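You operate a simulated robot arm through the tools that you are given. There is no shell and no other tool. Be economical: measure what you need, move in short steps, check, and stop when the job is done.

Carry out the task below with a simulated robot arm. There is one attempt and no reset: what you move stays moved.

TASK
Take the muesli pack and leave it on the larder end of the sideboard.

It is judged by the outcome, as a careful person would: the job done as asked, and still so three seconds after it is handed in. It fails if anything else is knocked over, pushed out of place, dropped, spilled or broken.

THE ROBOT
A 6-joint arm with a two-finger parallel gripper, fixed in place. Base frame: the origin is at the foot of the arm, x ahead of it, y to its left, z up; the work surface is at about z = 0.86. Readings come in m, degrees, newtons and seconds.
With the tool pointing down near the work surface it reaches from about 0.24 to 0.64 m from the base axis. Its first joint turns from -66.0 to 66.0 degrees. Payload 2.7 kg.
Tool frame: the origin (TCP) lies between the finger pads and is the grasp point; the fingertips stand 0.023 m ahead of it; z points along the fingers, y is the line along which they close. The gripper opens to 0.094 m. The fingers are 0.038 m wide and 0.01 m thick; the gripper's body (0.054 by 0.096 m) begins 0.039 m behind the TCP.
Orientation is told as [roll, pitch, yaw] about the base's x, y, z axes, in that order, counted from this pose: with the fingers straight down and closing along the base's y, the tool's x points along the base's -x, its y along +y and its z along -z.

THE INTERFACE
- The arm moves only by the tool arm_command. Its argument "motion" is a list that holds one entry, the list of rows, each a list of 7 numbers: the turn, a rotation vector about the base's x, y, z in degrees, then the shift along the base's x, y, z in m, then the closure, from 0 (fully open) to 1 (shut). In form: [[[rx, ry, rz, x, y, z, jaw], ...]]. A call has 1 to 20 rows; each row is the pose to reach, as a shift and turn from the pose commanded when the call began. Each row takes 0.2 s and may step no farther than 0.05 m and 8.6 degrees from the row before; otherwise, or with a gripper value out of range, the whole call is refused. Where a pose cannot be reached the arm comes as near as it can. A force on the tool above 40 N (or 10 N above the force at the start of the call, whichever is more), or a blocked arm, ends the call early, and 0.2 s more pass. The fingers move at their own pace (about 0.045 m/s each) and stop on an object; they squeeze with about 35 N. The grip force told is the motor's: it shows also when the fingers shut on nothing. Time passes only in rows, and 0.2 s behind the last, so rows that repeat a pose let the fingers close. It gives the time, the measured TCP pose, the force on the tool (base axes), the opening and the grip force at its end, in the units of the frame above (readings bear some noise).
- Cameras (640 x 400 px; columns grow to the right, rows downward): "scene" is fixed at [0.0704, -0.4254, 1.4127]; the picture's right is [0.83, -0.56, 0.00], its down [-0.28, -0.41, -0.87] and it looks along [0.49, 0.72, -0.49] (base axes); focal length 351 px, centre (320, 200). "wrist" rides on the gripper at [-0.039, 0, -0.044] in the tool frame; the picture's right is [0.00, -1.00, 0.00], its down [0.97, 0.00, -0.24] and it looks along [0.24, 0.00, 0.97] (tool axes); focal length 218 px, centre (320, 200).
- get_image(camera): a new picture of that camera. No time passes.
- locate(camera, pixels): for up to 12 pixels [column, row] of the newest picture of that camera ("zoom" is the newest enlarged one), the place [x, y, z] in the base frame of the surface seen there, good to about 0.003 m. No time passes.
- zoom(camera, box): a new picture of the part [left, top, right, bottom] of that camera's present view, enlarged. No time passes.
- hand_in(): hands the job in; it is judged then, once.

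Work in short steps. Measure before you move; look again where a grasp or a placing could have gone wrong, and mend it. You have 60 turns and 20 pictures in all, those below and enlarged ones among them. Open the gripper and draw the arm clear of the work before you hand the job in, unless the task says otherwise; then end with one line.

The tools are called after "Emit:" by a JSON object that holds its "op" and its "data". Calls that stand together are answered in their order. arm_command: Moves the arm, as the interface text tells. Its arguments: {"type":"object","properties":{"motion":{"type":"array","items":{"type":"array","items":{"type":"array","items":{"type":"number"}}}}},"required":["motion"]} The other tools are called the same way: get_image (camera) takes a picture; locate (camera, pixels) gives the place of the surface under pixels of a picture; zoom (camera, box) takes an enlarged picture of a part of a camera's view; hand_in () hands the job in.

At the start:

```text
time: 0.0
eef_pos: [0.3399, 0.0924, 1.1572]
tool_rot: [-0.1, 0.0, 0.0]
ft_force: [0.6, 0.0, -0.2]
grip_width: 0.0939
grip_force: 0.0
```

scene: 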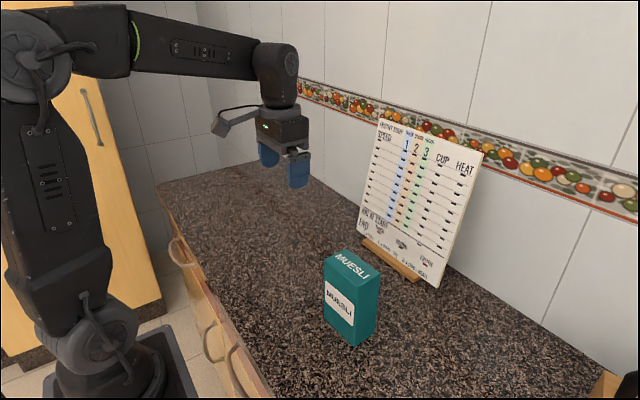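
wrist: 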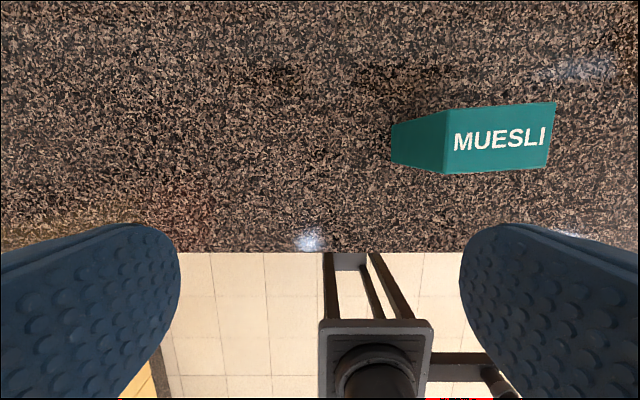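

The scene shows the muesli pack at about (350,300), a board at (420,200), a tall yellow door at the left and something wooden at (610,385). I zoom on the board and the corner to learn which end is the larder end.

Emit:
{"op": "zoom", "data": {"camera": "scene", "box": [340, 110, 500, 300]}}

Emit:
{"op": "zoom", "data": {"camera": "scene", "box": [540, 330, 640, 400]}}

Emit:
{"op": "locate", "data": {"camera": "scene", "pixels": [[326, 258], [350, 248], [380, 272], [357, 285], [356, 345], [325, 322], [375, 328], [180, 185], [250, 165], [300, 180], [605, 380], [80, 110]]}}

```text
2.11 times, centred on (420, 205) of scene
```

zoom: 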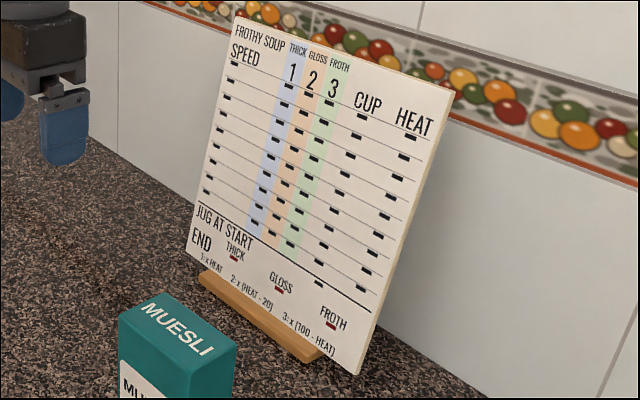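

```text
5.71 times, centred on (590, 365) of scene
```

zoom: 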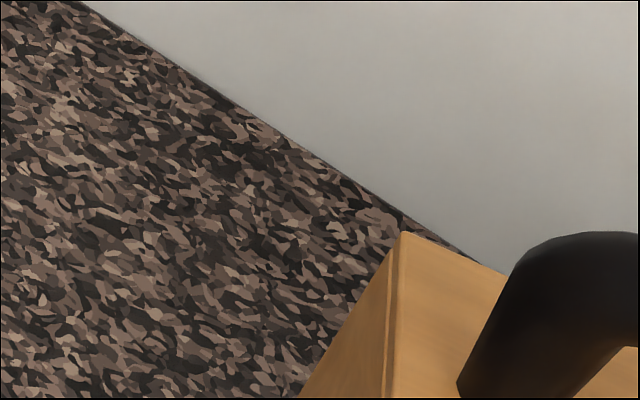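

```text
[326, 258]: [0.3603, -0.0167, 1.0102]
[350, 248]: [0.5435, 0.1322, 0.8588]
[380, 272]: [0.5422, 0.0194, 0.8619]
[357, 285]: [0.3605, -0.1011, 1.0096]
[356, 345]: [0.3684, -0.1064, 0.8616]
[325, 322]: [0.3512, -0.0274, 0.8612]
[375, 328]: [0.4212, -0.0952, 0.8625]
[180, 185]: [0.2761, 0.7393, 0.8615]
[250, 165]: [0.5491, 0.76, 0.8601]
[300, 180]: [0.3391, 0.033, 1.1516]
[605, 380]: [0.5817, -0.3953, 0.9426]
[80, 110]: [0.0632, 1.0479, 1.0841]
```

The right end bears a wooden thing with a black handle and the left end adjoins a tall yellow cupboard; I can't yet tell which is the larder. I tilt the wrist camera to look toward the right end (-y).

Emit:
{"op": "arm_command", "data": {"motion": [[[-8, 0, 0, 0, 0, 0.02, 0], [-16, 0, 0, 0, 0, 0.04, 0], [-24, 0, 0, 0, 0, 0.06, 0], [-32, 0, 0, 0, 0, 0.08, 0], [-40, 0, 0, 0, 0, 0.08, 0], [-48, 0, 0, 0, 0, 0.08, 0], [-56, 0, 0, 0, 0, 0.08, 0], [-62, 0, 0, 0, 0, 0.08, 0]]]}}

Emit:
{"op": "get_image", "data": {"camera": "wrist"}}

```text
time: 1.8
eef_pos: [0.3398, 0.0918, 1.2381]
tool_rot: [-62.1, 0.1, -0.1]
ft_force: [0.2, 0.0, -0.3]
grip_width: 0.0938
grip_force: 0.0
```

```text
15 pictures are left
```

wrist: 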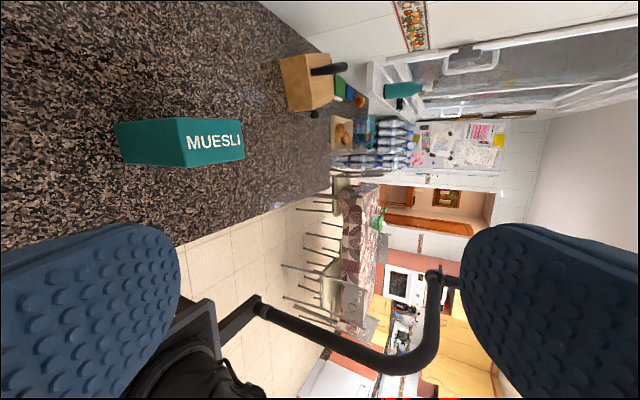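

To the right I see a wooden block with handle (305,80), eggs, bottles and notes on a white panel. I enlarge it, and locate those things.

Emit:
{"op": "zoom", "data": {"camera": "wrist", "box": [270, 40, 510, 210]}}

Emit:
{"op": "locate", "data": {"camera": "wrist", "pixels": [[290, 80], [315, 85], [342, 133], [390, 140], [350, 165], [460, 150], [270, 150], [400, 88], [320, 190], [330, 110]]}}

```text
2.35 times, centred on (390, 125) of wrist
```

zoom: 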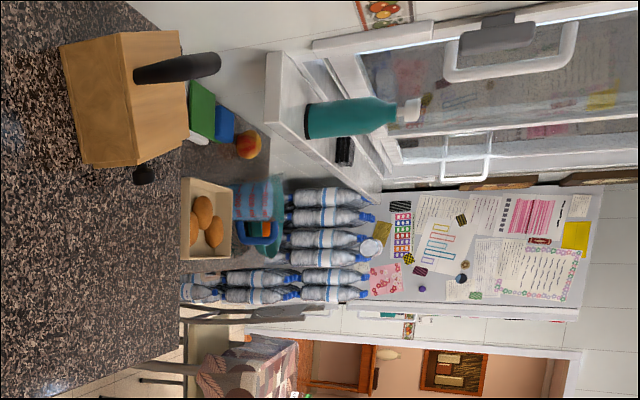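

```text
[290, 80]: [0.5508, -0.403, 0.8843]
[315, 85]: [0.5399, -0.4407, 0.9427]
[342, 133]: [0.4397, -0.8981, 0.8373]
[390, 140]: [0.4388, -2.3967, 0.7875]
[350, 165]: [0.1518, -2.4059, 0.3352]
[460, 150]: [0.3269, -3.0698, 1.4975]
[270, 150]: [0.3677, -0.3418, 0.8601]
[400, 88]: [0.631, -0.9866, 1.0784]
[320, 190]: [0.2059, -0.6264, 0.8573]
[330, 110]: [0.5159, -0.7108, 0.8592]
```

The right holds the wooden block, food, bottles and, far off, a fridge with notes. Now I tilt to look at the left end (+y).

Emit:
{"op": "arm_command", "data": {"motion": [[[8, 0, 0, 0, 0, 0, 0], [16, 0, 0, 0, 0, 0, 0], [24, 0, 0, 0, 0, 0, 0], [32, 0, 0, 0, 0, 0, 0], [40, 0, 0, 0, 0, 0, 0], [48, 0, 0, 0, 0, 0, 0], [56, 0, 0, 0, 0, 0, 0], [64, 0, 0, 0, 0, 0, 0], [72, 0, 0, 0, 0, 0, 0], [80, 0, 0, 0, 0, 0, 0], [88, 0, 0, 0, 0, 0, 0], [96, 0, 0, 0, 0, 0, 0], [104, 0, 0, 0, 0, 0, 0], [112, 0, 0, 0, 0, 0, 0], [120, 0, 0, 0, 0, 0, 0]]]}}

Emit:
{"op": "get_image", "data": {"camera": "wrist"}}

```text
time: 5.0
eef_pos: [0.3411, 0.0922, 1.2375]
tool_rot: [58.0, 0.0, 0.0]
ft_force: [0.1, 0.2, 0.3]
grip_width: 0.0941
grip_force: 0.1
```

```text
13 pictures are left
```

wrist: 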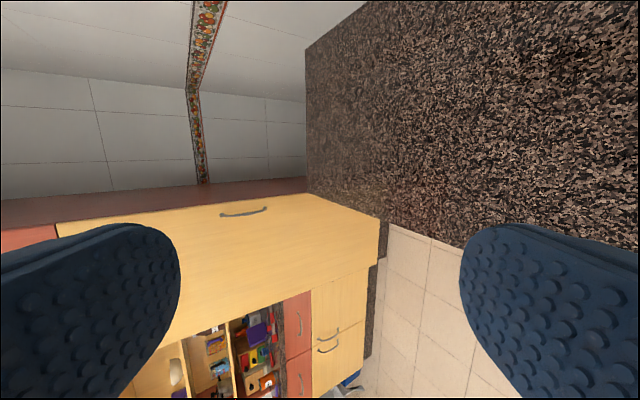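

To the left is a tall yellow cupboard with shelves of goods near (240,360). I enlarge it to confirm it is the larder and locate the counter's end.

Emit:
{"op": "zoom", "data": {"camera": "wrist", "box": [130, 180, 400, 400]}}

Emit:
{"op": "locate", "data": {"camera": "wrist", "pixels": [[310, 185], [310, 60], [340, 195], [378, 218], [385, 200], [240, 210], [250, 350], [460, 240], [350, 280], [340, 150], [400, 200], [210, 350]]}}

```text
1.82 times, centred on (265, 290) of wrist
```

zoom: 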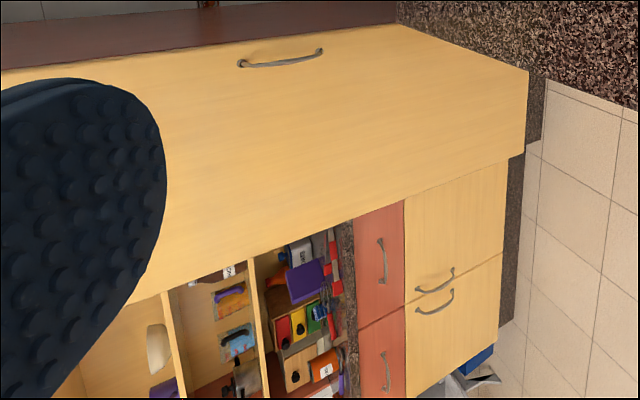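

```text
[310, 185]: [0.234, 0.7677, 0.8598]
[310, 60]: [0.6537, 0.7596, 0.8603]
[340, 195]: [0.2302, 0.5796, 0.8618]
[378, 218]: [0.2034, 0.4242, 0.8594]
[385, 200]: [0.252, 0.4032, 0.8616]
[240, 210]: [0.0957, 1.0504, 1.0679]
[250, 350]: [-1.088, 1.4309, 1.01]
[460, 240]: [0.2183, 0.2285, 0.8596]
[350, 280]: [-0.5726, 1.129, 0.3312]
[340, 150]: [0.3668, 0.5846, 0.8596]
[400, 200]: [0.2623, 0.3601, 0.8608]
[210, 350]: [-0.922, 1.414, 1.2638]
```

The tall food cupboards stand at the +y end, so that is the larder end; the counter ends at y≈0.765 there. Now I turn the tool straight again, and enlarge the pack in the scene view.

Emit:
{"op": "arm_command", "data": {"motion": [[[-8, 0, 0, 0, 0, 0, 0], [-16, 0, 0, 0, 0, 0, 0], [-24, 0, 0, 0, 0, 0, 0], [-32, 0, 0, 0, 0, 0, 0], [-40, 0, 0, 0, 0, 0, 0], [-48, 0, 0, 0, 0, 0, 0], [-56, 0, 0, 0, 0, 0, 0], [-58, 0, 0, 0, 0, 0, 0]]]}}

Emit:
{"op": "zoom", "data": {"camera": "scene", "box": [290, 230, 410, 355]}}

```text
time: 6.8
eef_pos: [0.3398, 0.0919, 1.2378]
tool_rot: [0.0, 0.0, 0.0]
ft_force: [-0.1, 0.4, -0.8]
grip_width: 0.0941
grip_force: 0.1
```

```text
3.20 times, centred on (350, 292) of scene
```

zoom: 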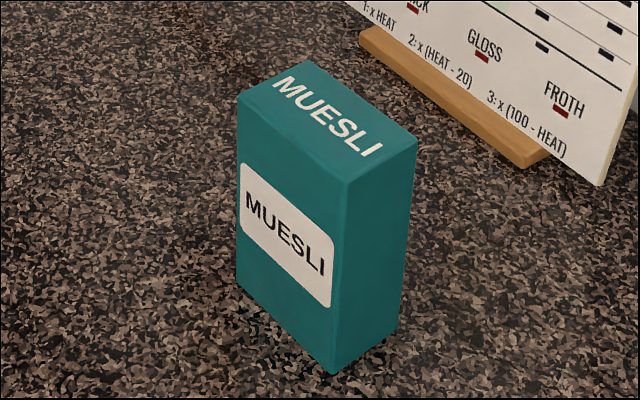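

The pack's top corners are at about (238,97), (308,61), (417,137), (346,182) of the zoom; I locate just inside them, plus base corners and the board's stand.

Emit:
{"op": "locate", "data": {"camera": "zoom", "pixels": [[241, 98], [308, 63], [414, 138], [346, 180], [326, 122], [333, 370], [395, 328], [239, 285], [365, 40], [525, 165], [600, 180]]}}

```text
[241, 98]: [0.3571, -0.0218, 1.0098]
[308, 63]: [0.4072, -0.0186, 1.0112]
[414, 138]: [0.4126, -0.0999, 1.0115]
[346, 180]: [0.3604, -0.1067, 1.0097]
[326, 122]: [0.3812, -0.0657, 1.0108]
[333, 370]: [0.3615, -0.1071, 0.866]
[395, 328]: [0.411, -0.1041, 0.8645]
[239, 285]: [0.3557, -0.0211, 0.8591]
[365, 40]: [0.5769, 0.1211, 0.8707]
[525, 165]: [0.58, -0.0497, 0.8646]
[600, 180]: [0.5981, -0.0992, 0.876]
```

The pack is 0.054 deep (x), 0.085 wide (y), top at z=1.010, centre (0.384,-0.062), turned about +3°. I turn the gripper to close along x and hover above it.

Emit:
{"op": "arm_command", "data": {"motion": [[[0, 0, 8.4, 0.004, -0.014, -0.01, 0], [0, 0, 16.8, 0.008, -0.028, -0.02, 0], [0, 0, 25.2, 0.012, -0.042, -0.03, 0], [0, 0, 33.6, 0.016, -0.056, -0.04, 0], [0, 0, 42, 0.02, -0.07, -0.05, 0], [0, 0, 50.4, 0.024, -0.084, -0.06, 0], [0, 0, 58.8, 0.028, -0.098, -0.07, 0], [0, 0, 67.2, 0.032, -0.112, -0.08, 0], [0, 0, 75.6, 0.036, -0.126, -0.09, 0], [0, 0, 84, 0.04, -0.14, -0.1, 0], [0, 0, 92.4, 0.044, -0.154, -0.11, 0], [0, 0, 92.5, 0.044, -0.154, -0.118, 0]]]}}

Emit:
{"op": "get_image", "data": {"camera": "wrist"}}

```text
time: 9.4
eef_pos: [0.3852, -0.0615, 1.1202]
tool_rot: [0.1, 0.0, 92.6]
ft_force: [0.0, 0.1, -0.4]
grip_width: 0.0939
grip_force: 0.1
```

```text
10 pictures are left
```

wrist: 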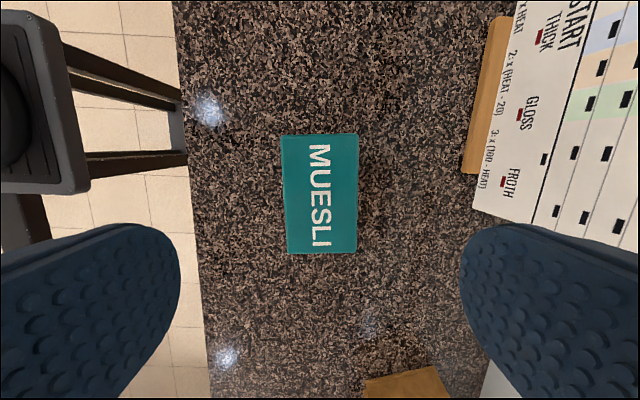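

The pack (columns 282–358) is centred on the gripper and aligned. I descend to z≈0.985.

Emit:
{"op": "arm_command", "data": {"motion": [[[0, 0, 0, 0, 0, -0.03, 0], [0, 0, 0, 0, 0, -0.06, 0], [0, 0, 0, 0, 0, -0.09, 0], [0, 0, 0, 0, 0, -0.11, 0], [0, 0, 0, 0, 0, -0.125, 0], [0, 0, 0, 0, 0, -0.135, 0], [0, 0, 0, 0, 0, -0.135, 0]]]}}

```text
time: 11.0
eef_pos: [0.384, -0.0621, 0.9835]
tool_rot: [-0.1, -0.1, 92.4]
ft_force: [-0.6, -0.5, 0.1]
grip_width: 0.0939
grip_force: 0.1
```

No contact so far; I close the fingers.

Emit:
{"op": "arm_command", "data": {"motion": [[[0, 0, 0, 0, 0, 0, 1], [0, 0, 0, 0, 0, 0, 1], [0, 0, 0, 0, 0, 0, 1], [0, 0, 0, 0, 0, 0, 1], [0, 0, 0, 0, 0, 0, 1], [0, 0, 0, 0, 0, 0, 1]]]}}

```text
time: 12.4
eef_pos: [0.3845, -0.0618, 0.9859]
tool_rot: [0.0, 0.1, 92.5]
ft_force: [0.8, -2.1, 3.6]
grip_width: 0.0549
grip_force: 35.2
```

The grip holds at 0.055 m with 35 N. I lift it 0.10 m.

Emit:
{"op": "arm_command", "data": {"motion": [[[0, 0, 0, 0, 0, 0.01, 1], [0, 0, 0, 0, 0, 0.03, 1], [0, 0, 0, 0, 0, 0.05, 1], [0, 0, 0, 0, 0, 0.075, 1], [0, 0, 0, 0, 0, 0.1, 1], [0, 0, 0, 0, 0, 0.1, 1]]]}}

Emit:
{"op": "get_image", "data": {"camera": "scene"}}

```text
time: 13.8
eef_pos: [0.3847, -0.0627, 1.0852]
tool_rot: [0.0, 0.0, 92.5]
ft_force: [0.5, 0.3, -5.6]
grip_width: 0.0548
grip_force: 34.5
```

```text
9 pictures are left
```

scene: 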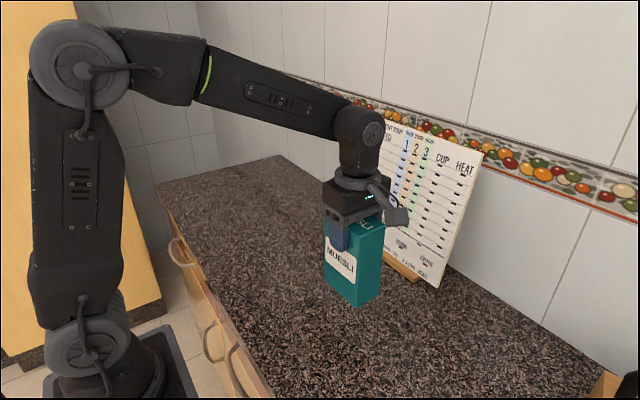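

The pack hangs level in the grip. I carry it 0.61 m toward +y, easing slightly in x, to about (0.29,0.55).

Emit:
{"op": "arm_command", "data": {"motion": [[[0, 0, 0, -0.002, 0.012, 0, 1], [0, 0, 0, -0.006, 0.038, 0, 1], [0, 0, 0, -0.011, 0.071, 0, 1], [0, 0, 0, -0.016, 0.105, 0, 1], [0, 0, 0, -0.022, 0.139, 0, 1], [0, 0, 0, -0.027, 0.173, 0, 1], [0, 0, 0, -0.032, 0.207, 0, 1], [0, 0, 0, -0.037, 0.241, 0, 1], [0, 0, 0, -0.043, 0.275, 0, 1], [0, 0, 0, -0.048, 0.309, 0, 1], [0, 0, 0, -0.053, 0.343, 0, 1], [0, 0, 0, -0.058, 0.377, 0, 1], [0, 0, 0, -0.064, 0.411, 0, 1], [0, 0, 0, -0.069, 0.445, 0, 1], [0, 0, 0, -0.074, 0.479, 0, 1], [0, 0, 0, -0.08, 0.513, 0, 1], [0, 0, 0, -0.085, 0.547, 0, 1], [0, 0, 0, -0.09, 0.58, 0, 1], [0, 0, 0, -0.094, 0.602, 0, 1], [0, 0, 0, -0.095, 0.612, 0, 1]]]}}

Emit:
{"op": "get_image", "data": {"camera": "scene"}}

```text
time: 18.0
eef_pos: [0.313, 0.5241, 1.0807]
tool_rot: [0.1, -0.1, 92.5]
ft_force: [-0.9, -0.4, -4.2]
grip_width: 0.055
grip_force: 35.2
out of reach, approached as far as the arm can: row 18, 19, 20
```

```text
8 pictures are left
```

scene: 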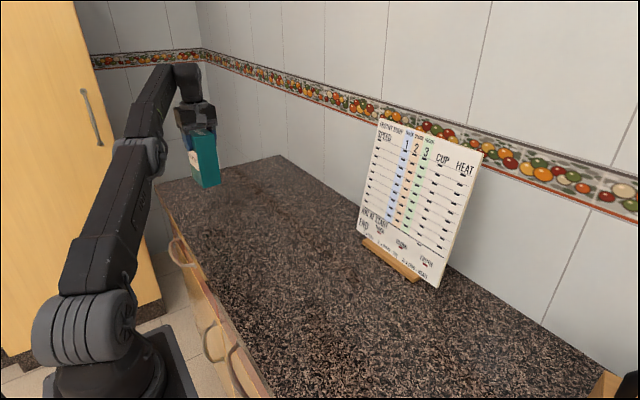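

The arm stopped at its reach limit at (0.313,0.524), upright. I lower 0.07 m and see where it settles.

Emit:
{"op": "arm_command", "data": {"motion": [[[0, 0, 0, 0, 0, -0.015, 1], [0, 0, 0, 0, 0, -0.03, 1], [0, 0, 0, 0, 0, -0.05, 1], [0, 0, 0, 0, 0, -0.065, 1], [0, 0, 0, 0, 0, -0.07, 1]]]}}

```text
time: 19.2
eef_pos: [0.3144, 0.5242, 1.0102]
tool_rot: [0.0, 0.0, 92.5]
ft_force: [0.1, 0.4, -4.7]
grip_width: 0.0549
grip_force: 35.4
```

It settled at (0.314,0.524,1.010). I try easing a bit closer to the larder end by sliding along the reach limit.

Emit:
{"op": "arm_command", "data": {"motion": [[[0, 0, 0, -0.01, 0.01, 0, 1], [0, 0, 0, -0.022, 0.022, 0, 1], [0, 0, 0, -0.03, 0.03, 0, 1], [0, 0, 0, -0.03, 0.03, 0, 1]]]}}

Emit:
{"op": "zoom", "data": {"camera": "scene", "box": [140, 90, 300, 220]}}

```text
time: 20.2
eef_pos: [0.3198, 0.5367, 1.0119]
tool_rot: [-0.1, -0.1, 92.6]
ft_force: [-0.5, -0.3, -5.0]
grip_width: 0.0548
grip_force: 34.9
out of reach, approached as far as the arm can: row 1, 2, 3, 4
```

```text
3.08 times, centred on (220, 155) of scene
```

zoom: 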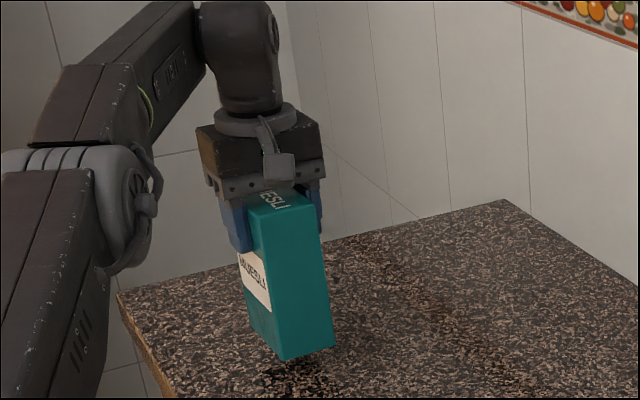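

It is upright over clear counter at (0.32,0.537), well within the end. The grasp was at z≈0.985, so I lower about 0.025 m gently.

Emit:
{"op": "arm_command", "data": {"motion": [[[0, 0, 0, 0, 0, -0.008, 1], [0, 0, 0, 0, 0, -0.015, 1], [0, 0, 0, 0, 0, -0.02, 1], [0, 0, 0, 0, 0, -0.023, 1], [0, 0, 0, 0, 0, -0.025, 1]]]}}

```text
time: 21.4
eef_pos: [0.3208, 0.5363, 0.986]
tool_rot: [0.1, 0.0, 92.5]
ft_force: [0.5, 0.0, -4.9]
grip_width: 0.055
grip_force: 35.4
```

The force still shows the pack's full weight, so it is just above the counter. I go down in 1 mm steps.

Emit:
{"op": "arm_command", "data": {"motion": [[[0, 0, 0, 0, 0, -0.001, 1], [0, 0, 0, 0, 0, -0.002, 1], [0, 0, 0, 0, 0, -0.002, 1]]]}}

```text
time: 22.2
eef_pos: [0.3205, 0.536, 0.9846]
tool_rot: [-0.2, -0.1, 92.5]
ft_force: [-1.6, -0.8, 10.2]
grip_width: 0.0547
grip_force: 34.8
```

The force turned to +10 N: the pack stands on the counter. I open the fingers in place.

Emit:
{"op": "arm_command", "data": {"motion": [[[0, 0, 0, 0, 0, 0.001, 0.8], [0, 0, 0, 0, 0, 0.001, 0.4], [0, 0, 0, 0, 0, 0.001, 0], [0, 0, 0, 0, 0, 0.001, 0], [0, 0, 0, 0, 0, 0.001, 0], [0, 0, 0, 0, 0, 0.001, 0]]]}}

```text
time: 23.6
eef_pos: [0.3194, 0.5367, 0.985]
tool_rot: [0.0, -0.1, 92.5]
ft_force: [0.2, 0.5, 0.6]
grip_width: 0.0942
grip_force: 0.0
```

The gripper is fully open with no force; I rise straight up, then draw back toward -y.

Emit:
{"op": "arm_command", "data": {"motion": [[[0, 0, 0, 0, 0, 0.015, 0], [0, 0, 0, 0, 0, 0.04, 0], [0, 0, 0, 0, 0, 0.07, 0], [0, 0, 0, 0, 0, 0.1, 0], [0, 0, 0, 0, 0, 0.13, 0], [0, 0, 0, 0, -0.03, 0.15, 0], [0, 0, 0, 0, -0.07, 0.16, 0], [0, 0, 0, 0, -0.11, 0.16, 0], [0, 0, 0, 0, -0.15, 0.16, 0], [0, 0, 0, 0, -0.19, 0.16, 0], [0, 0, 0, 0, -0.23, 0.16, 0], [0, 0, 0, 0, -0.27, 0.16, 0], [0, 0, 0, 0, -0.31, 0.16, 0], [0, 0, 0, 0, -0.34, 0.16, 0]]]}}

Emit:
{"op": "get_image", "data": {"camera": "scene"}}

```text
time: 26.6
eef_pos: [0.3196, 0.1957, 1.1447]
tool_rot: [0.0, 0.1, 92.5]
ft_force: [0.4, 0.9, 0.1]
grip_width: 0.094
grip_force: 0.1
out of reach, approached as far as the arm can: row 3, 4, 5, 6
```

```text
6 pictures are left
```

scene: 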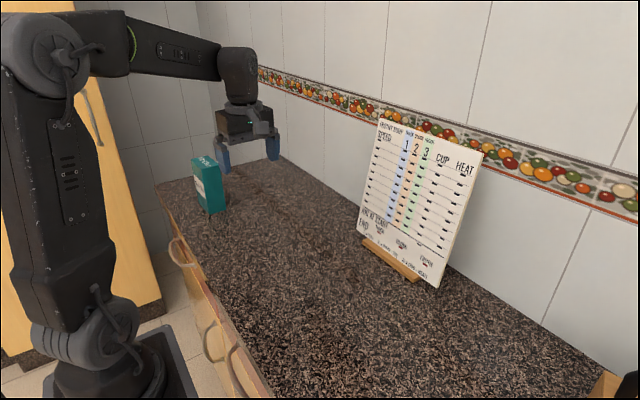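

The pack stands upright at (208,185) at the larder end. The board is unmoved and the arm is clear, so I hand in.

Emit:
{"op": "hand_in", "data": {}}

```text
The job is handed in.
```

The muesli pack is standing upright on the larder end of the sideboard, about 0.2 m short of the edge by the tall cupboards; nothing else was touched. No label marked the larder, so I took the tall yellow food cupboard on the arm's left to be it.
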